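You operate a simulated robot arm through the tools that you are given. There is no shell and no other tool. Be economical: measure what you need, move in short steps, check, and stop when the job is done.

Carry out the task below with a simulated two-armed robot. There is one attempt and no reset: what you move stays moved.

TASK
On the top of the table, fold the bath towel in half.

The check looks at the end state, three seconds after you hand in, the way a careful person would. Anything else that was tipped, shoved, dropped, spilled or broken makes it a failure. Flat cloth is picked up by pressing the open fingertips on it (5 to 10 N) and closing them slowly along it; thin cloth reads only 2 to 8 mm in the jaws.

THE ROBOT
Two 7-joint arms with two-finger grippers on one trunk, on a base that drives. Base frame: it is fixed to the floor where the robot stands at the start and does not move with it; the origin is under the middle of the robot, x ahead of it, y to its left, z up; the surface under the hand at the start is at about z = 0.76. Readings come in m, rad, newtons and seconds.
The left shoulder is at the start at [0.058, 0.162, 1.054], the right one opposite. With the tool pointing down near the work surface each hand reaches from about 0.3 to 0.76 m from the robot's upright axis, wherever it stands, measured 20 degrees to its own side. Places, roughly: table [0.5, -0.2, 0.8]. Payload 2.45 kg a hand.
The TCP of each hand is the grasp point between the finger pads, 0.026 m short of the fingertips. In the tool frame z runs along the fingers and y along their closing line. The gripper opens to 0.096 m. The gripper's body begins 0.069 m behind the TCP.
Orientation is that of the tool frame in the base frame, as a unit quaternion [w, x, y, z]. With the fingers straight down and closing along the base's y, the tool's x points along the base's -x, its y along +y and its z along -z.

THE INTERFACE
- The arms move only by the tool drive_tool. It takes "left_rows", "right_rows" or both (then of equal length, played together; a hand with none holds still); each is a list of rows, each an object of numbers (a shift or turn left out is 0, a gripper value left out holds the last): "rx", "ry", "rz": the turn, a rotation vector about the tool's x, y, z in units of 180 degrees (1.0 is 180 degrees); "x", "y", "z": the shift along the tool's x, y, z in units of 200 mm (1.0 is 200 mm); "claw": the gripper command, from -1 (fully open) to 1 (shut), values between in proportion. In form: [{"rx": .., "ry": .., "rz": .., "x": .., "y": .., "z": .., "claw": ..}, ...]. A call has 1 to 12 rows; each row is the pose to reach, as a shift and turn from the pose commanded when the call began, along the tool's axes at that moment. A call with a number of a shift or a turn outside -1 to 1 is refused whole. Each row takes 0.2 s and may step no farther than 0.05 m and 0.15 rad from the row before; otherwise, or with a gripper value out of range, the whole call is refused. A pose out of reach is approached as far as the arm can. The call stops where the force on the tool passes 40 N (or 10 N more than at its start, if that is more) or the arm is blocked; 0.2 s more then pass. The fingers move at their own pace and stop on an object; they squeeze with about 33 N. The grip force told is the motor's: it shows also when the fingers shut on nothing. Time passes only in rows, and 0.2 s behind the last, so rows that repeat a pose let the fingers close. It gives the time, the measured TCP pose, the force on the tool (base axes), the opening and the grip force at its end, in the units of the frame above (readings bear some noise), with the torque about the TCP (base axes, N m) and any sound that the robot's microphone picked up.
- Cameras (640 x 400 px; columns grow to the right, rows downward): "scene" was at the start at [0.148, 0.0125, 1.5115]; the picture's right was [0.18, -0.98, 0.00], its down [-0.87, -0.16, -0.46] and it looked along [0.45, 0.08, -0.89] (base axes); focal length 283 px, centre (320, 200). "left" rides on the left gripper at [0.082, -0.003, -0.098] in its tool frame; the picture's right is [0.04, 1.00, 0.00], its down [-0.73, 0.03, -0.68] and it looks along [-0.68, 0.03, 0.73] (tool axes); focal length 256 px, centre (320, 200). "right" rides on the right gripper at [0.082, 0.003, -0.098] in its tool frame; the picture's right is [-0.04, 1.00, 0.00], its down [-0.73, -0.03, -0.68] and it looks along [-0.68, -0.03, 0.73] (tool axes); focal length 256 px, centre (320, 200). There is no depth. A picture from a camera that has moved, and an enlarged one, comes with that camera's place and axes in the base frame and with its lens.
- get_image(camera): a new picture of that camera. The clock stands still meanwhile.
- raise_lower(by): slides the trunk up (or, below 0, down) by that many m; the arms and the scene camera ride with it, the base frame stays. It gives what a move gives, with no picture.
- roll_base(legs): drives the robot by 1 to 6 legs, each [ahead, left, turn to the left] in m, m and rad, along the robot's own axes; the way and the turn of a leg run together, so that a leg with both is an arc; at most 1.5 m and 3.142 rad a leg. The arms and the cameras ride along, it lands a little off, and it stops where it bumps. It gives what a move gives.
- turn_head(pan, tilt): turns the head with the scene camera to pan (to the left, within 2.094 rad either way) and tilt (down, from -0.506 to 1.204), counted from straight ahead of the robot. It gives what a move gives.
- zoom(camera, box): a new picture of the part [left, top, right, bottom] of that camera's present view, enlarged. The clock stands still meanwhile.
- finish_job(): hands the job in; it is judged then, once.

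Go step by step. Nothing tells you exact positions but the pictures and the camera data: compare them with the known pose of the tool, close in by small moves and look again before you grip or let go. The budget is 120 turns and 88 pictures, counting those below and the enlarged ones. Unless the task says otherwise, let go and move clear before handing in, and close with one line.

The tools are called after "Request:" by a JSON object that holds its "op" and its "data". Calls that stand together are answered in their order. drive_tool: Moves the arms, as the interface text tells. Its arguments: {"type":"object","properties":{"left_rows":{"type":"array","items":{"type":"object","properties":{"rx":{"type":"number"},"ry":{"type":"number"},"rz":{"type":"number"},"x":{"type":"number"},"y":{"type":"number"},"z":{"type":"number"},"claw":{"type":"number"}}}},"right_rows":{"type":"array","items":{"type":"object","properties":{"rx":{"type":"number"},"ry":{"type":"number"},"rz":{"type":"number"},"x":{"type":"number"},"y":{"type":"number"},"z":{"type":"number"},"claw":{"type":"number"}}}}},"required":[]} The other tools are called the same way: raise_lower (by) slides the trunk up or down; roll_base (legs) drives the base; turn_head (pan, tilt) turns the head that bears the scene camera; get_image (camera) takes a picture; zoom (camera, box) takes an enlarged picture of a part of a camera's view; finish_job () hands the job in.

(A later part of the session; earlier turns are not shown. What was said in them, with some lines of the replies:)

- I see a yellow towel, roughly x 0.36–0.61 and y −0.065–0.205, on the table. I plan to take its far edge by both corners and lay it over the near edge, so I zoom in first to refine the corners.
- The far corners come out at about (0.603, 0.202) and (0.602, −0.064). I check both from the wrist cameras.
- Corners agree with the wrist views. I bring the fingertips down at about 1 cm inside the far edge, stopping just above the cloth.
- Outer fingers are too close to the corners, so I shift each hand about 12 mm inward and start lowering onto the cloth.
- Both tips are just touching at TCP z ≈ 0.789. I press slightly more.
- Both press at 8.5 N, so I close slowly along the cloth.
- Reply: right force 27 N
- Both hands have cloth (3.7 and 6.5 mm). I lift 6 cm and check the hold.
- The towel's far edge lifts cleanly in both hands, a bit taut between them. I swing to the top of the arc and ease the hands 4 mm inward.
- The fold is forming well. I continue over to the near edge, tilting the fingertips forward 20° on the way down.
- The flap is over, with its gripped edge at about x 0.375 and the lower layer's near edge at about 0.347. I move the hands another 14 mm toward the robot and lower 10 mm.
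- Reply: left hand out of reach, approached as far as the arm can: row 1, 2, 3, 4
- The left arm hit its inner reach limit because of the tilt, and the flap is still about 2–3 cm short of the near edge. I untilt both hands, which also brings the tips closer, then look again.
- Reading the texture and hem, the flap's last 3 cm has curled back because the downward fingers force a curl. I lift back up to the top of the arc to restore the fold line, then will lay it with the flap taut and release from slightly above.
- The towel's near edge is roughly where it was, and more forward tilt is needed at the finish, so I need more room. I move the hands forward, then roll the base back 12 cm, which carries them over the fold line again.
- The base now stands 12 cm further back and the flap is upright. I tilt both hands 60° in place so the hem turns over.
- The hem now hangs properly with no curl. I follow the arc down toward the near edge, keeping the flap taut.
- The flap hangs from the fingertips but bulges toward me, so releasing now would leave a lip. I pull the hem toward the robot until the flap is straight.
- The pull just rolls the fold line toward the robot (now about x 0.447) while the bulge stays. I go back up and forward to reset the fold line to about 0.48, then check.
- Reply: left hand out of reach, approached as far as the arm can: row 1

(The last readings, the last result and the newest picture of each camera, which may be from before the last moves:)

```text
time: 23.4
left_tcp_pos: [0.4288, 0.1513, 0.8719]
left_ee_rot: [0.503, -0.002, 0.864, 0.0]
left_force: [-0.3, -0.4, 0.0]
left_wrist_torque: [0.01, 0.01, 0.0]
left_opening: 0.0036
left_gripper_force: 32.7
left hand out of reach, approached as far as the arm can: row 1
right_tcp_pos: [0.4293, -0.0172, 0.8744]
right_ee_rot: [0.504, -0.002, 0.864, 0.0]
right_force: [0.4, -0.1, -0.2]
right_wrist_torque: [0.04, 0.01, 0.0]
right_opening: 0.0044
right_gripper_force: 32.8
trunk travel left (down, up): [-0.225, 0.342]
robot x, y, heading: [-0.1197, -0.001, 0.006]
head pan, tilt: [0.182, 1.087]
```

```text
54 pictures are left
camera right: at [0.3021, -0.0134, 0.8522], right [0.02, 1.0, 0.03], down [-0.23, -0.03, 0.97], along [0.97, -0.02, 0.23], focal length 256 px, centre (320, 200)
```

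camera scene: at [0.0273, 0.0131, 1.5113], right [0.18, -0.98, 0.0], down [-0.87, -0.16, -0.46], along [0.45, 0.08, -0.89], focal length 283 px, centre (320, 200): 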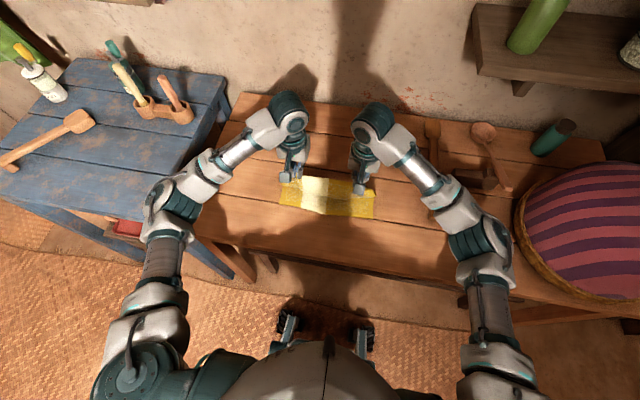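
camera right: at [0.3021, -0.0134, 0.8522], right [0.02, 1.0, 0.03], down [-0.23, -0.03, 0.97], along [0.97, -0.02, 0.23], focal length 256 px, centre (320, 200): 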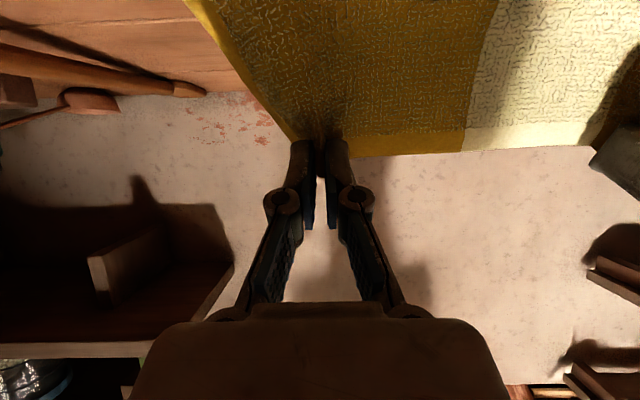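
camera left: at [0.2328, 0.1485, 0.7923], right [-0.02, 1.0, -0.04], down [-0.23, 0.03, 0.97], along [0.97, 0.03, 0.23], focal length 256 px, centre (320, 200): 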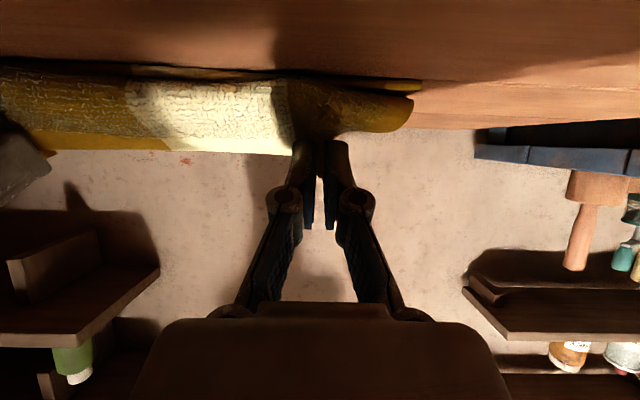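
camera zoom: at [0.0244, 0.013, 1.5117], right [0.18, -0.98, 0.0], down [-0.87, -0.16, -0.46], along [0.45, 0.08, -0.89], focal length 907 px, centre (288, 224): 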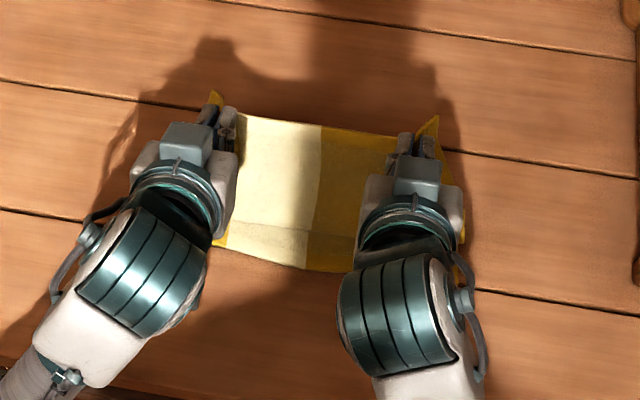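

The clamp direction keeps an S-bend in the flap, so I will set the fold line forward, lower the flap and release. Then I will flip any lip over with the fingertips.

Request:
{"op": "drive_tool", "data": {"left_rows": [{"x": -0.06, "z": 0.11}, {"x": -0.125, "z": 0.2165}, {"x": -0.125, "z": 0.2165}, {"x": 0.0, "z": 0.17}, {"x": 0.13, "z": 0.12}, {"x": 0.26, "z": 0.07}, {"x": 0.3795, "z": 0.023}, {"x": 0.3795, "z": 0.023}], "right_rows": [{"x": -0.06, "z": 0.11}, {"x": -0.125, "z": 0.2165}, {"x": -0.125, "z": 0.2165}, {"x": 0.0, "z": 0.17}, {"x": 0.13, "z": 0.12}, {"x": 0.26, "z": 0.07}, {"x": 0.3795, "z": 0.023}, {"x": 0.3795, "z": 0.023}]}}

Request:
{"op": "zoom", "data": {"camera": "scene", "box": [230, 130, 430, 255]}}

Request:
{"op": "get_image", "data": {"camera": "right"}}

```text
time: 25.2
left_tcp_pos: [0.3958, 0.1521, 0.8038]
left_ee_rot: [0.504, -0.001, 0.864, 0.001]
left_force: [0.3, -0.6, 0.2]
left_wrist_torque: [0.0, 0.02, 0.01]
left_opening: 0.0036
left_gripper_force: 32.4
right_tcp_pos: [0.3977, -0.0171, 0.8068]
right_ee_rot: [0.503, -0.002, 0.864, 0.001]
right_force: [-0.6, 0.8, 0.5]
right_wrist_torque: [0.04, -0.01, 0.02]
right_opening: 0.0042
right_gripper_force: 33.2
trunk travel left (down, up): [-0.225, 0.342]
robot x, y, heading: [-0.1211, 0.0004, 0.007]
head pan, tilt: [0.182, 1.087]
```

```text
3.20 times, centred on (330, 192) of scene
camera zoom: at [0.0244, 0.0128, 1.5117], right [0.18, -0.98, 0.0], down [-0.87, -0.16, -0.46], along [0.45, 0.08, -0.89], focal length 907 px, centre (288, 224)
```

zoom: 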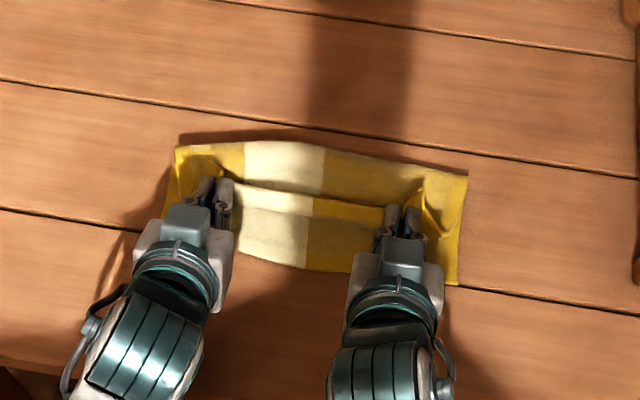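

```text
52 pictures are left
camera right: at [0.2698, -0.0139, 0.7842], right [0.02, 1.0, 0.03], down [-0.23, -0.03, 0.97], along [0.97, -0.02, 0.23], focal length 256 px, centre (320, 200)
```

right: 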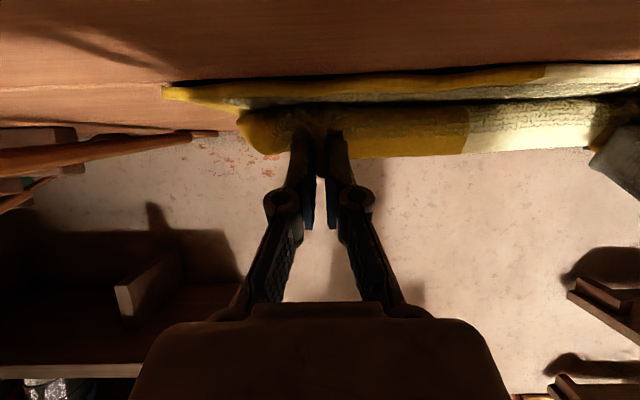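

The fold line is now at about x 0.48 and the lower layer's near edge at about 0.36, which is what I want. I ease the hem 2 cm toward the robot and open the fingers slightly.

Request:
{"op": "drive_tool", "data": {"left_rows": [{"x": 0.03, "z": -0.052}, {"x": 0.06, "z": -0.104}, {"x": 0.06, "z": -0.104}, {"x": 0.06, "z": -0.104, "claw": 0.7}, {"x": 0.06, "z": -0.104, "claw": 0.5}, {"x": 0.06, "z": -0.104, "claw": 0.4}, {"x": 0.06, "z": -0.104, "claw": 0.4}, {"x": 0.06, "z": -0.104, "claw": 0.4}], "right_rows": [{"x": 0.03, "z": -0.052}, {"x": 0.06, "z": -0.104}, {"x": 0.06, "z": -0.104}, {"x": 0.06, "z": -0.104, "claw": 0.7}, {"x": 0.06, "z": -0.104, "claw": 0.5}, {"x": 0.06, "z": -0.104, "claw": 0.4}, {"x": 0.06, "z": -0.104, "claw": 0.4}, {"x": 0.06, "z": -0.104, "claw": 0.4}]}}

Request:
{"op": "zoom", "data": {"camera": "scene", "box": [230, 130, 430, 255]}}

Request:
{"op": "get_image", "data": {"camera": "right"}}

```text
time: 27.1
left_tcp_pos: [0.3713, 0.1521, 0.8035]
left_ee_rot: [0.503, -0.001, 0.864, 0.0]
left_force: [-0.2, 0.4, -0.1]
left_wrist_torque: [0.02, 0.0, -0.01]
left_opening: 0.0288
left_gripper_force: 0.0
right_tcp_pos: [0.3718, -0.017, 0.8056]
right_ee_rot: [0.503, -0.002, 0.864, 0.0]
right_force: [-0.2, -0.2, -0.4]
right_wrist_torque: [0.02, 0.04, 0.0]
right_opening: 0.0286
right_gripper_force: 0.0
trunk travel left (down, up): [-0.225, 0.342]
robot x, y, heading: [-0.1195, 0.0024, 0.003]
head pan, tilt: [0.182, 1.087]
```

```text
3.20 times, centred on (330, 192) of scene
camera zoom: at [0.0233, 0.0129, 1.5118], right [0.18, -0.98, 0.0], down [-0.87, -0.16, -0.46], along [0.45, 0.08, -0.89], focal length 907 px, centre (288, 224)
```

zoom: 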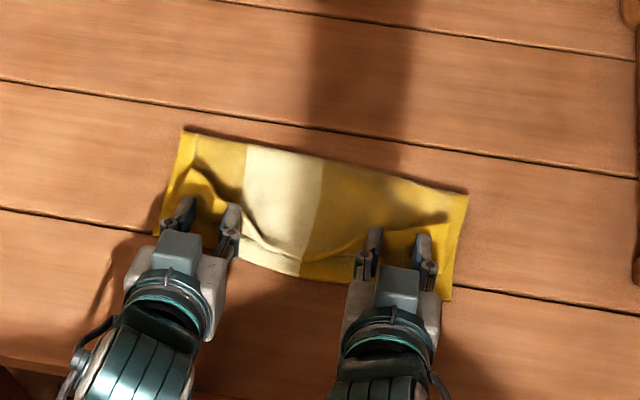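

```text
50 pictures are left
camera right: at [0.2446, -0.0137, 0.7842], right [0.02, 1.0, 0.03], down [-0.23, -0.03, 0.97], along [0.97, -0.02, 0.23], focal length 256 px, centre (320, 200)
```

right: 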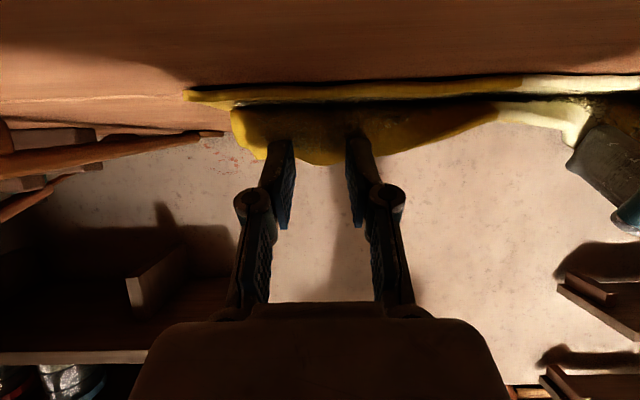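

The middle of the flap has already dropped flat onto the lower layer. I open a bit more and withdraw backwards along the fingers.

Request:
{"op": "drive_tool", "data": {"left_rows": [{"claw": 0.1}, {"claw": -0.2}, {"claw": -0.2}, {"z": -0.1}, {"z": -0.25}, {"z": -0.4}, {"z": -0.5}, {"z": -0.5, "x": -0.2}, {"z": -0.5, "x": -0.4}, {"z": -0.5, "x": -0.4}], "right_rows": [{"claw": 0.1}, {"claw": -0.2}, {"claw": -0.2}, {"z": -0.1}, {"z": -0.25}, {"z": -0.4}, {"z": -0.5}, {"z": -0.5, "x": -0.2}, {"z": -0.5, "x": -0.4}, {"z": -0.5, "x": -0.4}]}}

Request:
{"op": "zoom", "data": {"camera": "scene", "box": [230, 130, 430, 255]}}

Request:
{"op": "get_image", "data": {"camera": "right"}}

Request:
{"op": "get_image", "data": {"camera": "left"}}

```text
time: 29.2
left_tcp_pos: [0.3535, 0.1387, 0.9209]
left_ee_rot: [0.502, 0.0, 0.865, -0.001]
left_force: [1.1, 0.0, 0.1]
left_wrist_torque: [0.02, 0.01, 0.0]
left_opening: 0.0577
left_gripper_force: 0.1
left hand out of reach, approached as far as the arm can: row 6, 7, 8, 9, 10
right_tcp_pos: [0.3209, -0.0284, 0.9046]
right_ee_rot: [0.496, -0.017, 0.868, -0.029]
right_force: [0.4, 0.5, 0.2]
right_wrist_torque: [-0.01, 0.0, 0.0]
right_opening: 0.0577
right_gripper_force: 0.0
trunk travel left (down, up): [-0.225, 0.342]
robot x, y, heading: [-0.1211, 0.001, 0.004]
head pan, tilt: [0.182, 1.087]
```

```text
3.20 times, centred on (330, 192) of scene
camera zoom: at [0.0227, 0.0132, 1.5119], right [0.18, -0.98, 0.0], down [-0.87, -0.16, -0.46], along [0.45, 0.08, -0.89], focal length 907 px, centre (288, 224)
```

zoom: 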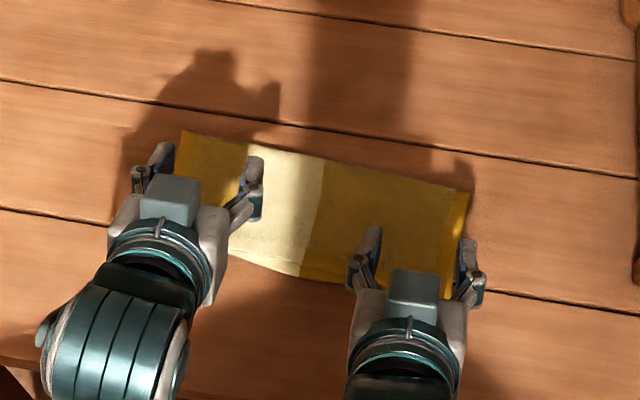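

```text
48 pictures are left
camera right: at [0.1946, -0.0259, 0.8847], right [0.02, 1.0, -0.03], down [-0.21, 0.04, 0.98], along [0.98, -0.01, 0.21], focal length 256 px, centre (320, 200)
```

right: 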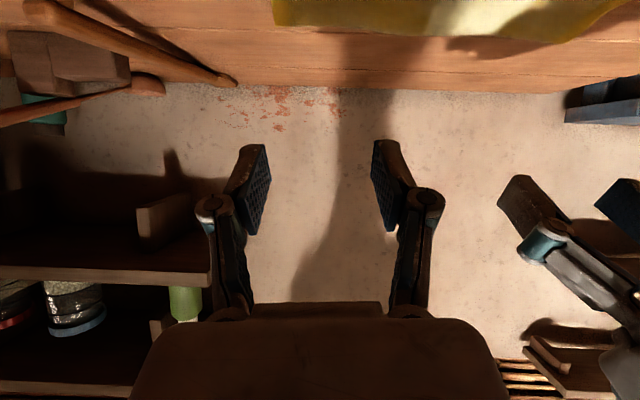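

```text
47 pictures are left
camera left: at [0.228, 0.1368, 0.8987], right [-0.02, 1.0, -0.04], down [-0.23, 0.03, 0.97], along [0.97, 0.03, 0.23], focal length 256 px, centre (320, 200)
```

left: 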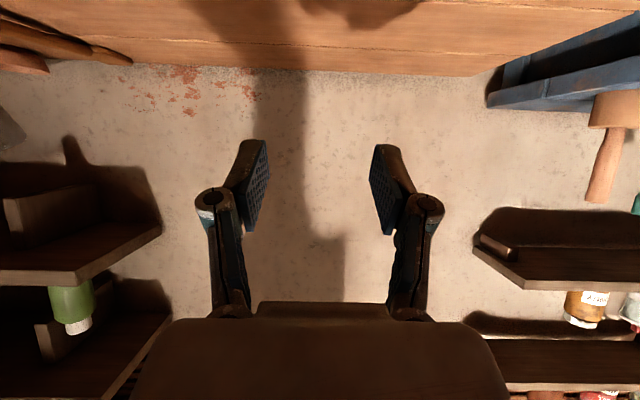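

The flap appears to lie flat on the lower layer. I move the hands up and outward to get a clear view.

Request:
{"op": "drive_tool", "data": {"left_rows": [{"ry": 0.042, "x": -0.04, "y": 0.075}, {"ry": 0.084, "x": -0.08, "y": 0.15}, {"ry": 0.126, "x": -0.12, "y": 0.225}, {"ry": 0.168, "x": -0.16, "y": 0.3}, {"ry": 0.21, "x": -0.2, "y": 0.375}, {"ry": 0.252, "x": -0.24, "y": 0.45}, {"ry": 0.294, "x": -0.24, "y": 0.525}, {"ry": 0.333, "x": -0.24, "y": 0.6}, {"ry": 0.333, "x": -0.24, "y": 0.75}], "right_rows": [{"ry": 0.042, "x": -0.04, "y": -0.075}, {"ry": 0.084, "x": -0.08, "y": -0.15}, {"ry": 0.126, "x": -0.12, "y": -0.225}, {"ry": 0.168, "x": -0.16, "y": -0.3}, {"ry": 0.21, "x": -0.2, "y": -0.375}, {"ry": 0.252, "x": -0.24, "y": -0.45}, {"ry": 0.294, "x": -0.24, "y": -0.525}, {"ry": 0.333, "x": -0.24, "y": -0.6}, {"ry": 0.333, "x": -0.24, "y": -0.75}]}}

Request:
{"op": "zoom", "data": {"camera": "scene", "box": [230, 130, 430, 255]}}

Request:
{"op": "get_image", "data": {"camera": "scene"}}

```text
time: 31.2
left_tcp_pos: [0.4399, 0.3454, 0.964]
left_ee_rot: [0.005, -0.001, 1.0, 0.0]
left_force: [-0.7, -0.2, 0.8]
left_wrist_torque: [0.0, -0.08, 0.04]
left_opening: 0.0575
left_gripper_force: 0.1
left hand out of reach, approached as far as the arm can: row 2, 3, 4, 5, 6, 7, 8, 9
right_tcp_pos: [0.5342, -0.2132, 0.9479]
right_ee_rot: [0.004, -0.005, 1.0, 0.0]
right_force: [-0.8, -0.4, -1.7]
right_wrist_torque: [0.0, -0.03, -0.01]
right_opening: 0.0575
right_gripper_force: 0.1
right hand out of reach, approached as far as the arm can: row 2, 3, 4, 5, 6, 7, 8, 9
trunk travel left (down, up): [-0.225, 0.342]
robot x, y, heading: [-0.1218, -0.0024, 0.007]
head pan, tilt: [0.182, 1.087]
```

```text
3.20 times, centred on (330, 192) of scene
camera zoom: at [0.0248, 0.0114, 1.5121], right [0.18, -0.98, 0.0], down [-0.87, -0.16, -0.46], along [0.45, 0.09, -0.89], focal length 907 px, centre (288, 224)
```

zoom: 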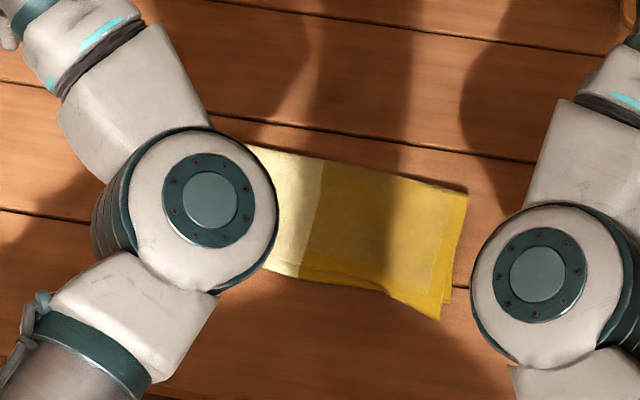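

```text
45 pictures are left
camera scene: at [0.0248, 0.0114, 1.5121], right [0.18, -0.98, 0.0], down [-0.87, -0.16, -0.46], along [0.45, 0.09, -0.89], focal length 283 px, centre (320, 200)
```

scene: 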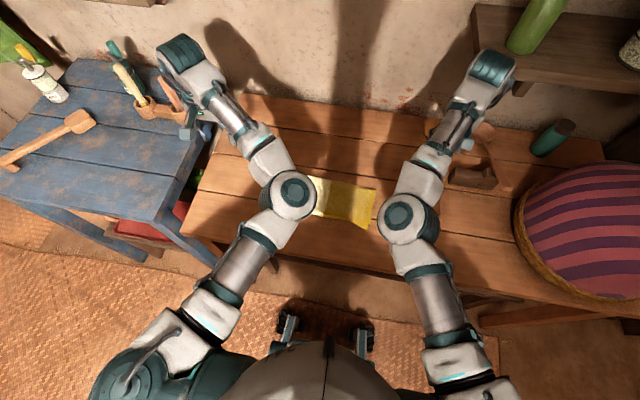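

The right half looks tidy, with the flap corner overhanging about 2 cm. My arm hides the left half, so I bring the left hand back to look with its wrist camera.

Request:
{"op": "drive_tool", "data": {"left_rows": [{"x": 0.1, "y": -0.16, "z": -0.05}, {"x": 0.2, "y": -0.32, "z": -0.1}, {"x": 0.3, "y": -0.48, "z": -0.15}, {"x": 0.4, "y": -0.64, "z": -0.2}, {"x": 0.5, "y": -0.8, "z": -0.25}, {"x": 0.6, "y": -0.975, "z": -0.28}, {"x": 0.6, "y": -0.975, "z": -0.28}]}}

Request:
{"op": "get_image", "data": {"camera": "left"}}

Request:
{"op": "get_image", "data": {"camera": "scene"}}

```text
time: 32.9
left_tcp_pos: [0.4944, 0.2884, 1.0169]
left_ee_rot: [0.003, -0.002, 1.0, 0.0]
left_force: [0.9, -0.1, -0.8]
left_wrist_torque: [-0.02, 0.0, 0.02]
left_opening: 0.0572
left_gripper_force: 0.0
left hand out of reach, approached as far as the arm can: row 1, 2, 3, 4, 5, 6, 7
right_tcp_pos: [0.5343, -0.215, 0.9441]
right_ee_rot: [0.004, -0.003, 1.0, -0.001]
right_force: [-0.1, 0.2, 0.1]
right_wrist_torque: [-0.01, 0.0, 0.01]
right_opening: 0.0573
right_gripper_force: 0.1
trunk travel left (down, up): [-0.225, 0.342]
robot x, y, heading: [-0.1216, -0.0016, 0.001]
head pan, tilt: [0.182, 1.087]
```

```text
44 pictures are left
camera left: at [0.4113, 0.2867, 1.1147], right [-0.04, 1.0, 0.0], down [0.73, 0.03, 0.68], along [0.68, 0.03, -0.73], focal length 256 px, centre (320, 200)
```

left: 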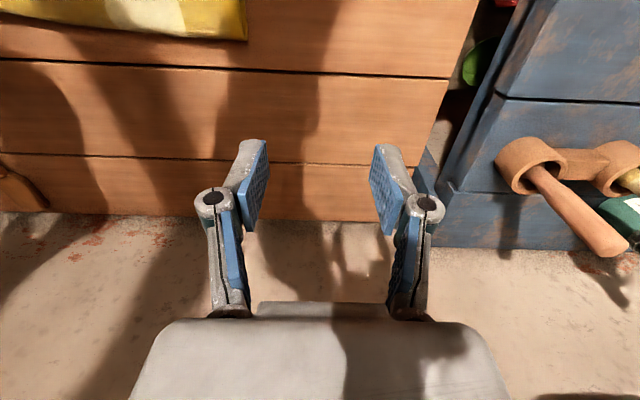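

```text
43 pictures are left
camera scene: at [0.0286, 0.0114, 1.5112], right [0.18, -0.98, 0.0], down [-0.87, -0.16, -0.46], along [0.45, 0.09, -0.89], focal length 283 px, centre (320, 200)
```

scene: 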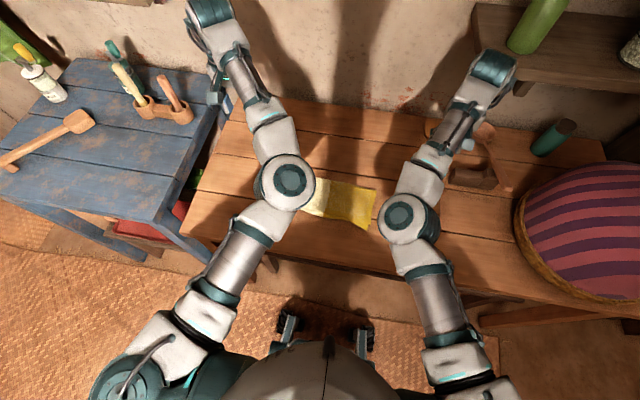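

The arms took an elbow-in pose that hides the towel. I roll the base straight back 20 cm (hands are high and clear) to see it between the arms.

Request:
{"op": "roll_base", "data": {"legs": [[-0.2, 0, 0]]}}

Request:
{"op": "get_image", "data": {"camera": "scene"}}

Request:
{"op": "get_image", "data": {"camera": "left"}}

```text
time: 34.5
left_tcp_pos: [0.2921, 0.2873, 1.0174]
left_ee_rot: [0.004, -0.002, 1.0, 0.0]
left_force: [0.5, -0.2, -0.4]
left_wrist_torque: [0.02, -0.02, 0.03]
left_opening: 0.0575
left_gripper_force: 0.1
right_tcp_pos: [0.331, -0.2169, 0.9457]
right_ee_rot: [0.005, -0.001, 1.0, -0.001]
right_force: [0.4, 0.0, -0.6]
right_wrist_torque: [-0.01, -0.02, -0.03]
right_opening: 0.0576
right_gripper_force: 0.1
trunk travel left (down, up): [-0.225, 0.342]
robot x, y, heading: [-0.3232, 0.0003, 0.003]
head pan, tilt: [0.182, 1.087]
```

```text
42 pictures are left
camera scene: at [-0.1741, 0.011, 1.5113], right [0.18, -0.98, 0.0], down [-0.87, -0.16, -0.46], along [0.45, 0.08, -0.89], focal length 283 px, centre (320, 200)
```

scene: 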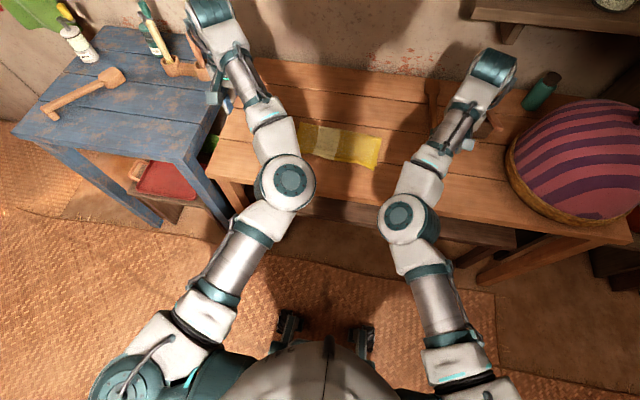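

```text
41 pictures are left
camera left: at [0.2086, 0.2858, 1.1149], right [-0.04, 1.0, 0.0], down [0.73, 0.03, 0.68], along [0.68, 0.03, -0.73], focal length 256 px, centre (320, 200)
```

left: 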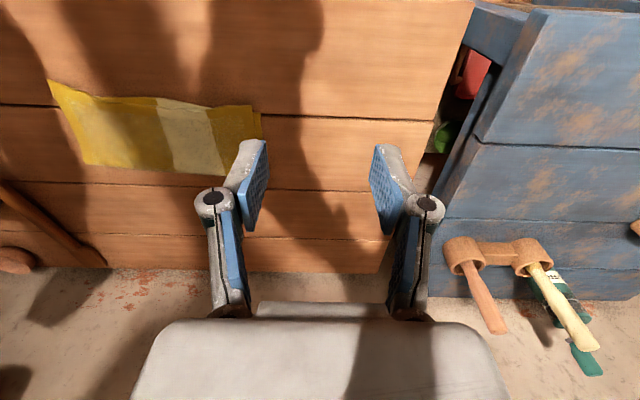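

Request:
{"op": "zoom", "data": {"camera": "scene", "box": [270, 100, 410, 188]}}

Request:
{"op": "zoom", "data": {"camera": "left", "box": [30, 50, 286, 210]}}

```text
4.55 times, centred on (340, 144) of scene
camera zoom: at [-0.1741, 0.011, 1.5113], right [0.18, -0.98, 0.0], down [-0.87, -0.16, -0.46], along [0.45, 0.08, -0.89], focal length 1288 px, centre (229, 454)
```

zoom: 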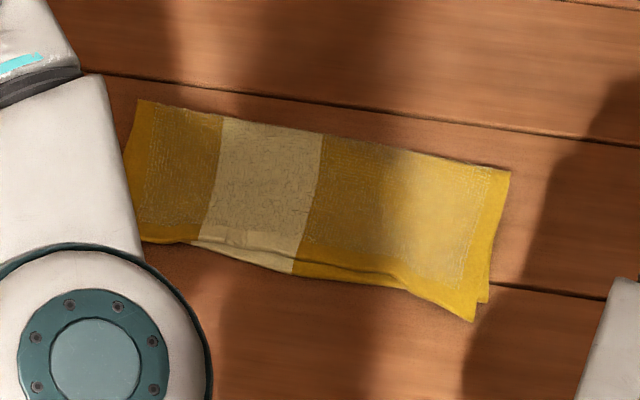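

```text
2.50 times, centred on (158, 130) of left
camera zoom: at [0.2086, 0.2858, 1.1149], right [-0.04, 1.0, 0.0], down [0.73, 0.03, 0.68], along [0.68, 0.03, -0.73], focal length 640 px, centre (725, 375)
```

zoom: 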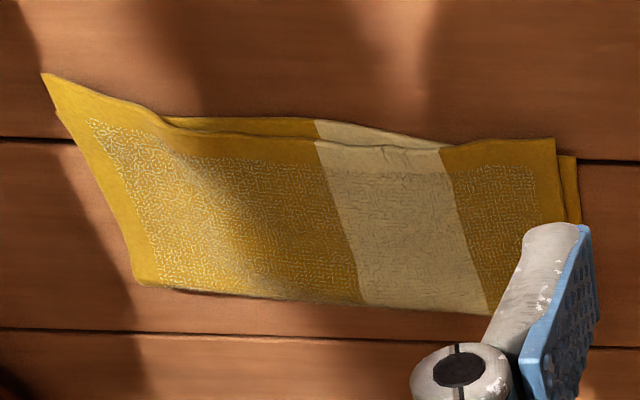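

The towel lies flat and folded in half: the hems match to within about 1 cm, except for the right corner, which overhangs by 1.5–2 cm. The hands are clear and nothing else has moved, so I hand in.

Request:
{"op": "finish_job", "data": {}}

```text
The job is handed in.
```

The bath towel is folded in half on the table, far edge laid over near edge. The hems match to within about 1 cm, except the right corner, which overhangs by 1.5–2 cm. Both hands have let go and are clear, and nothing else was moved.
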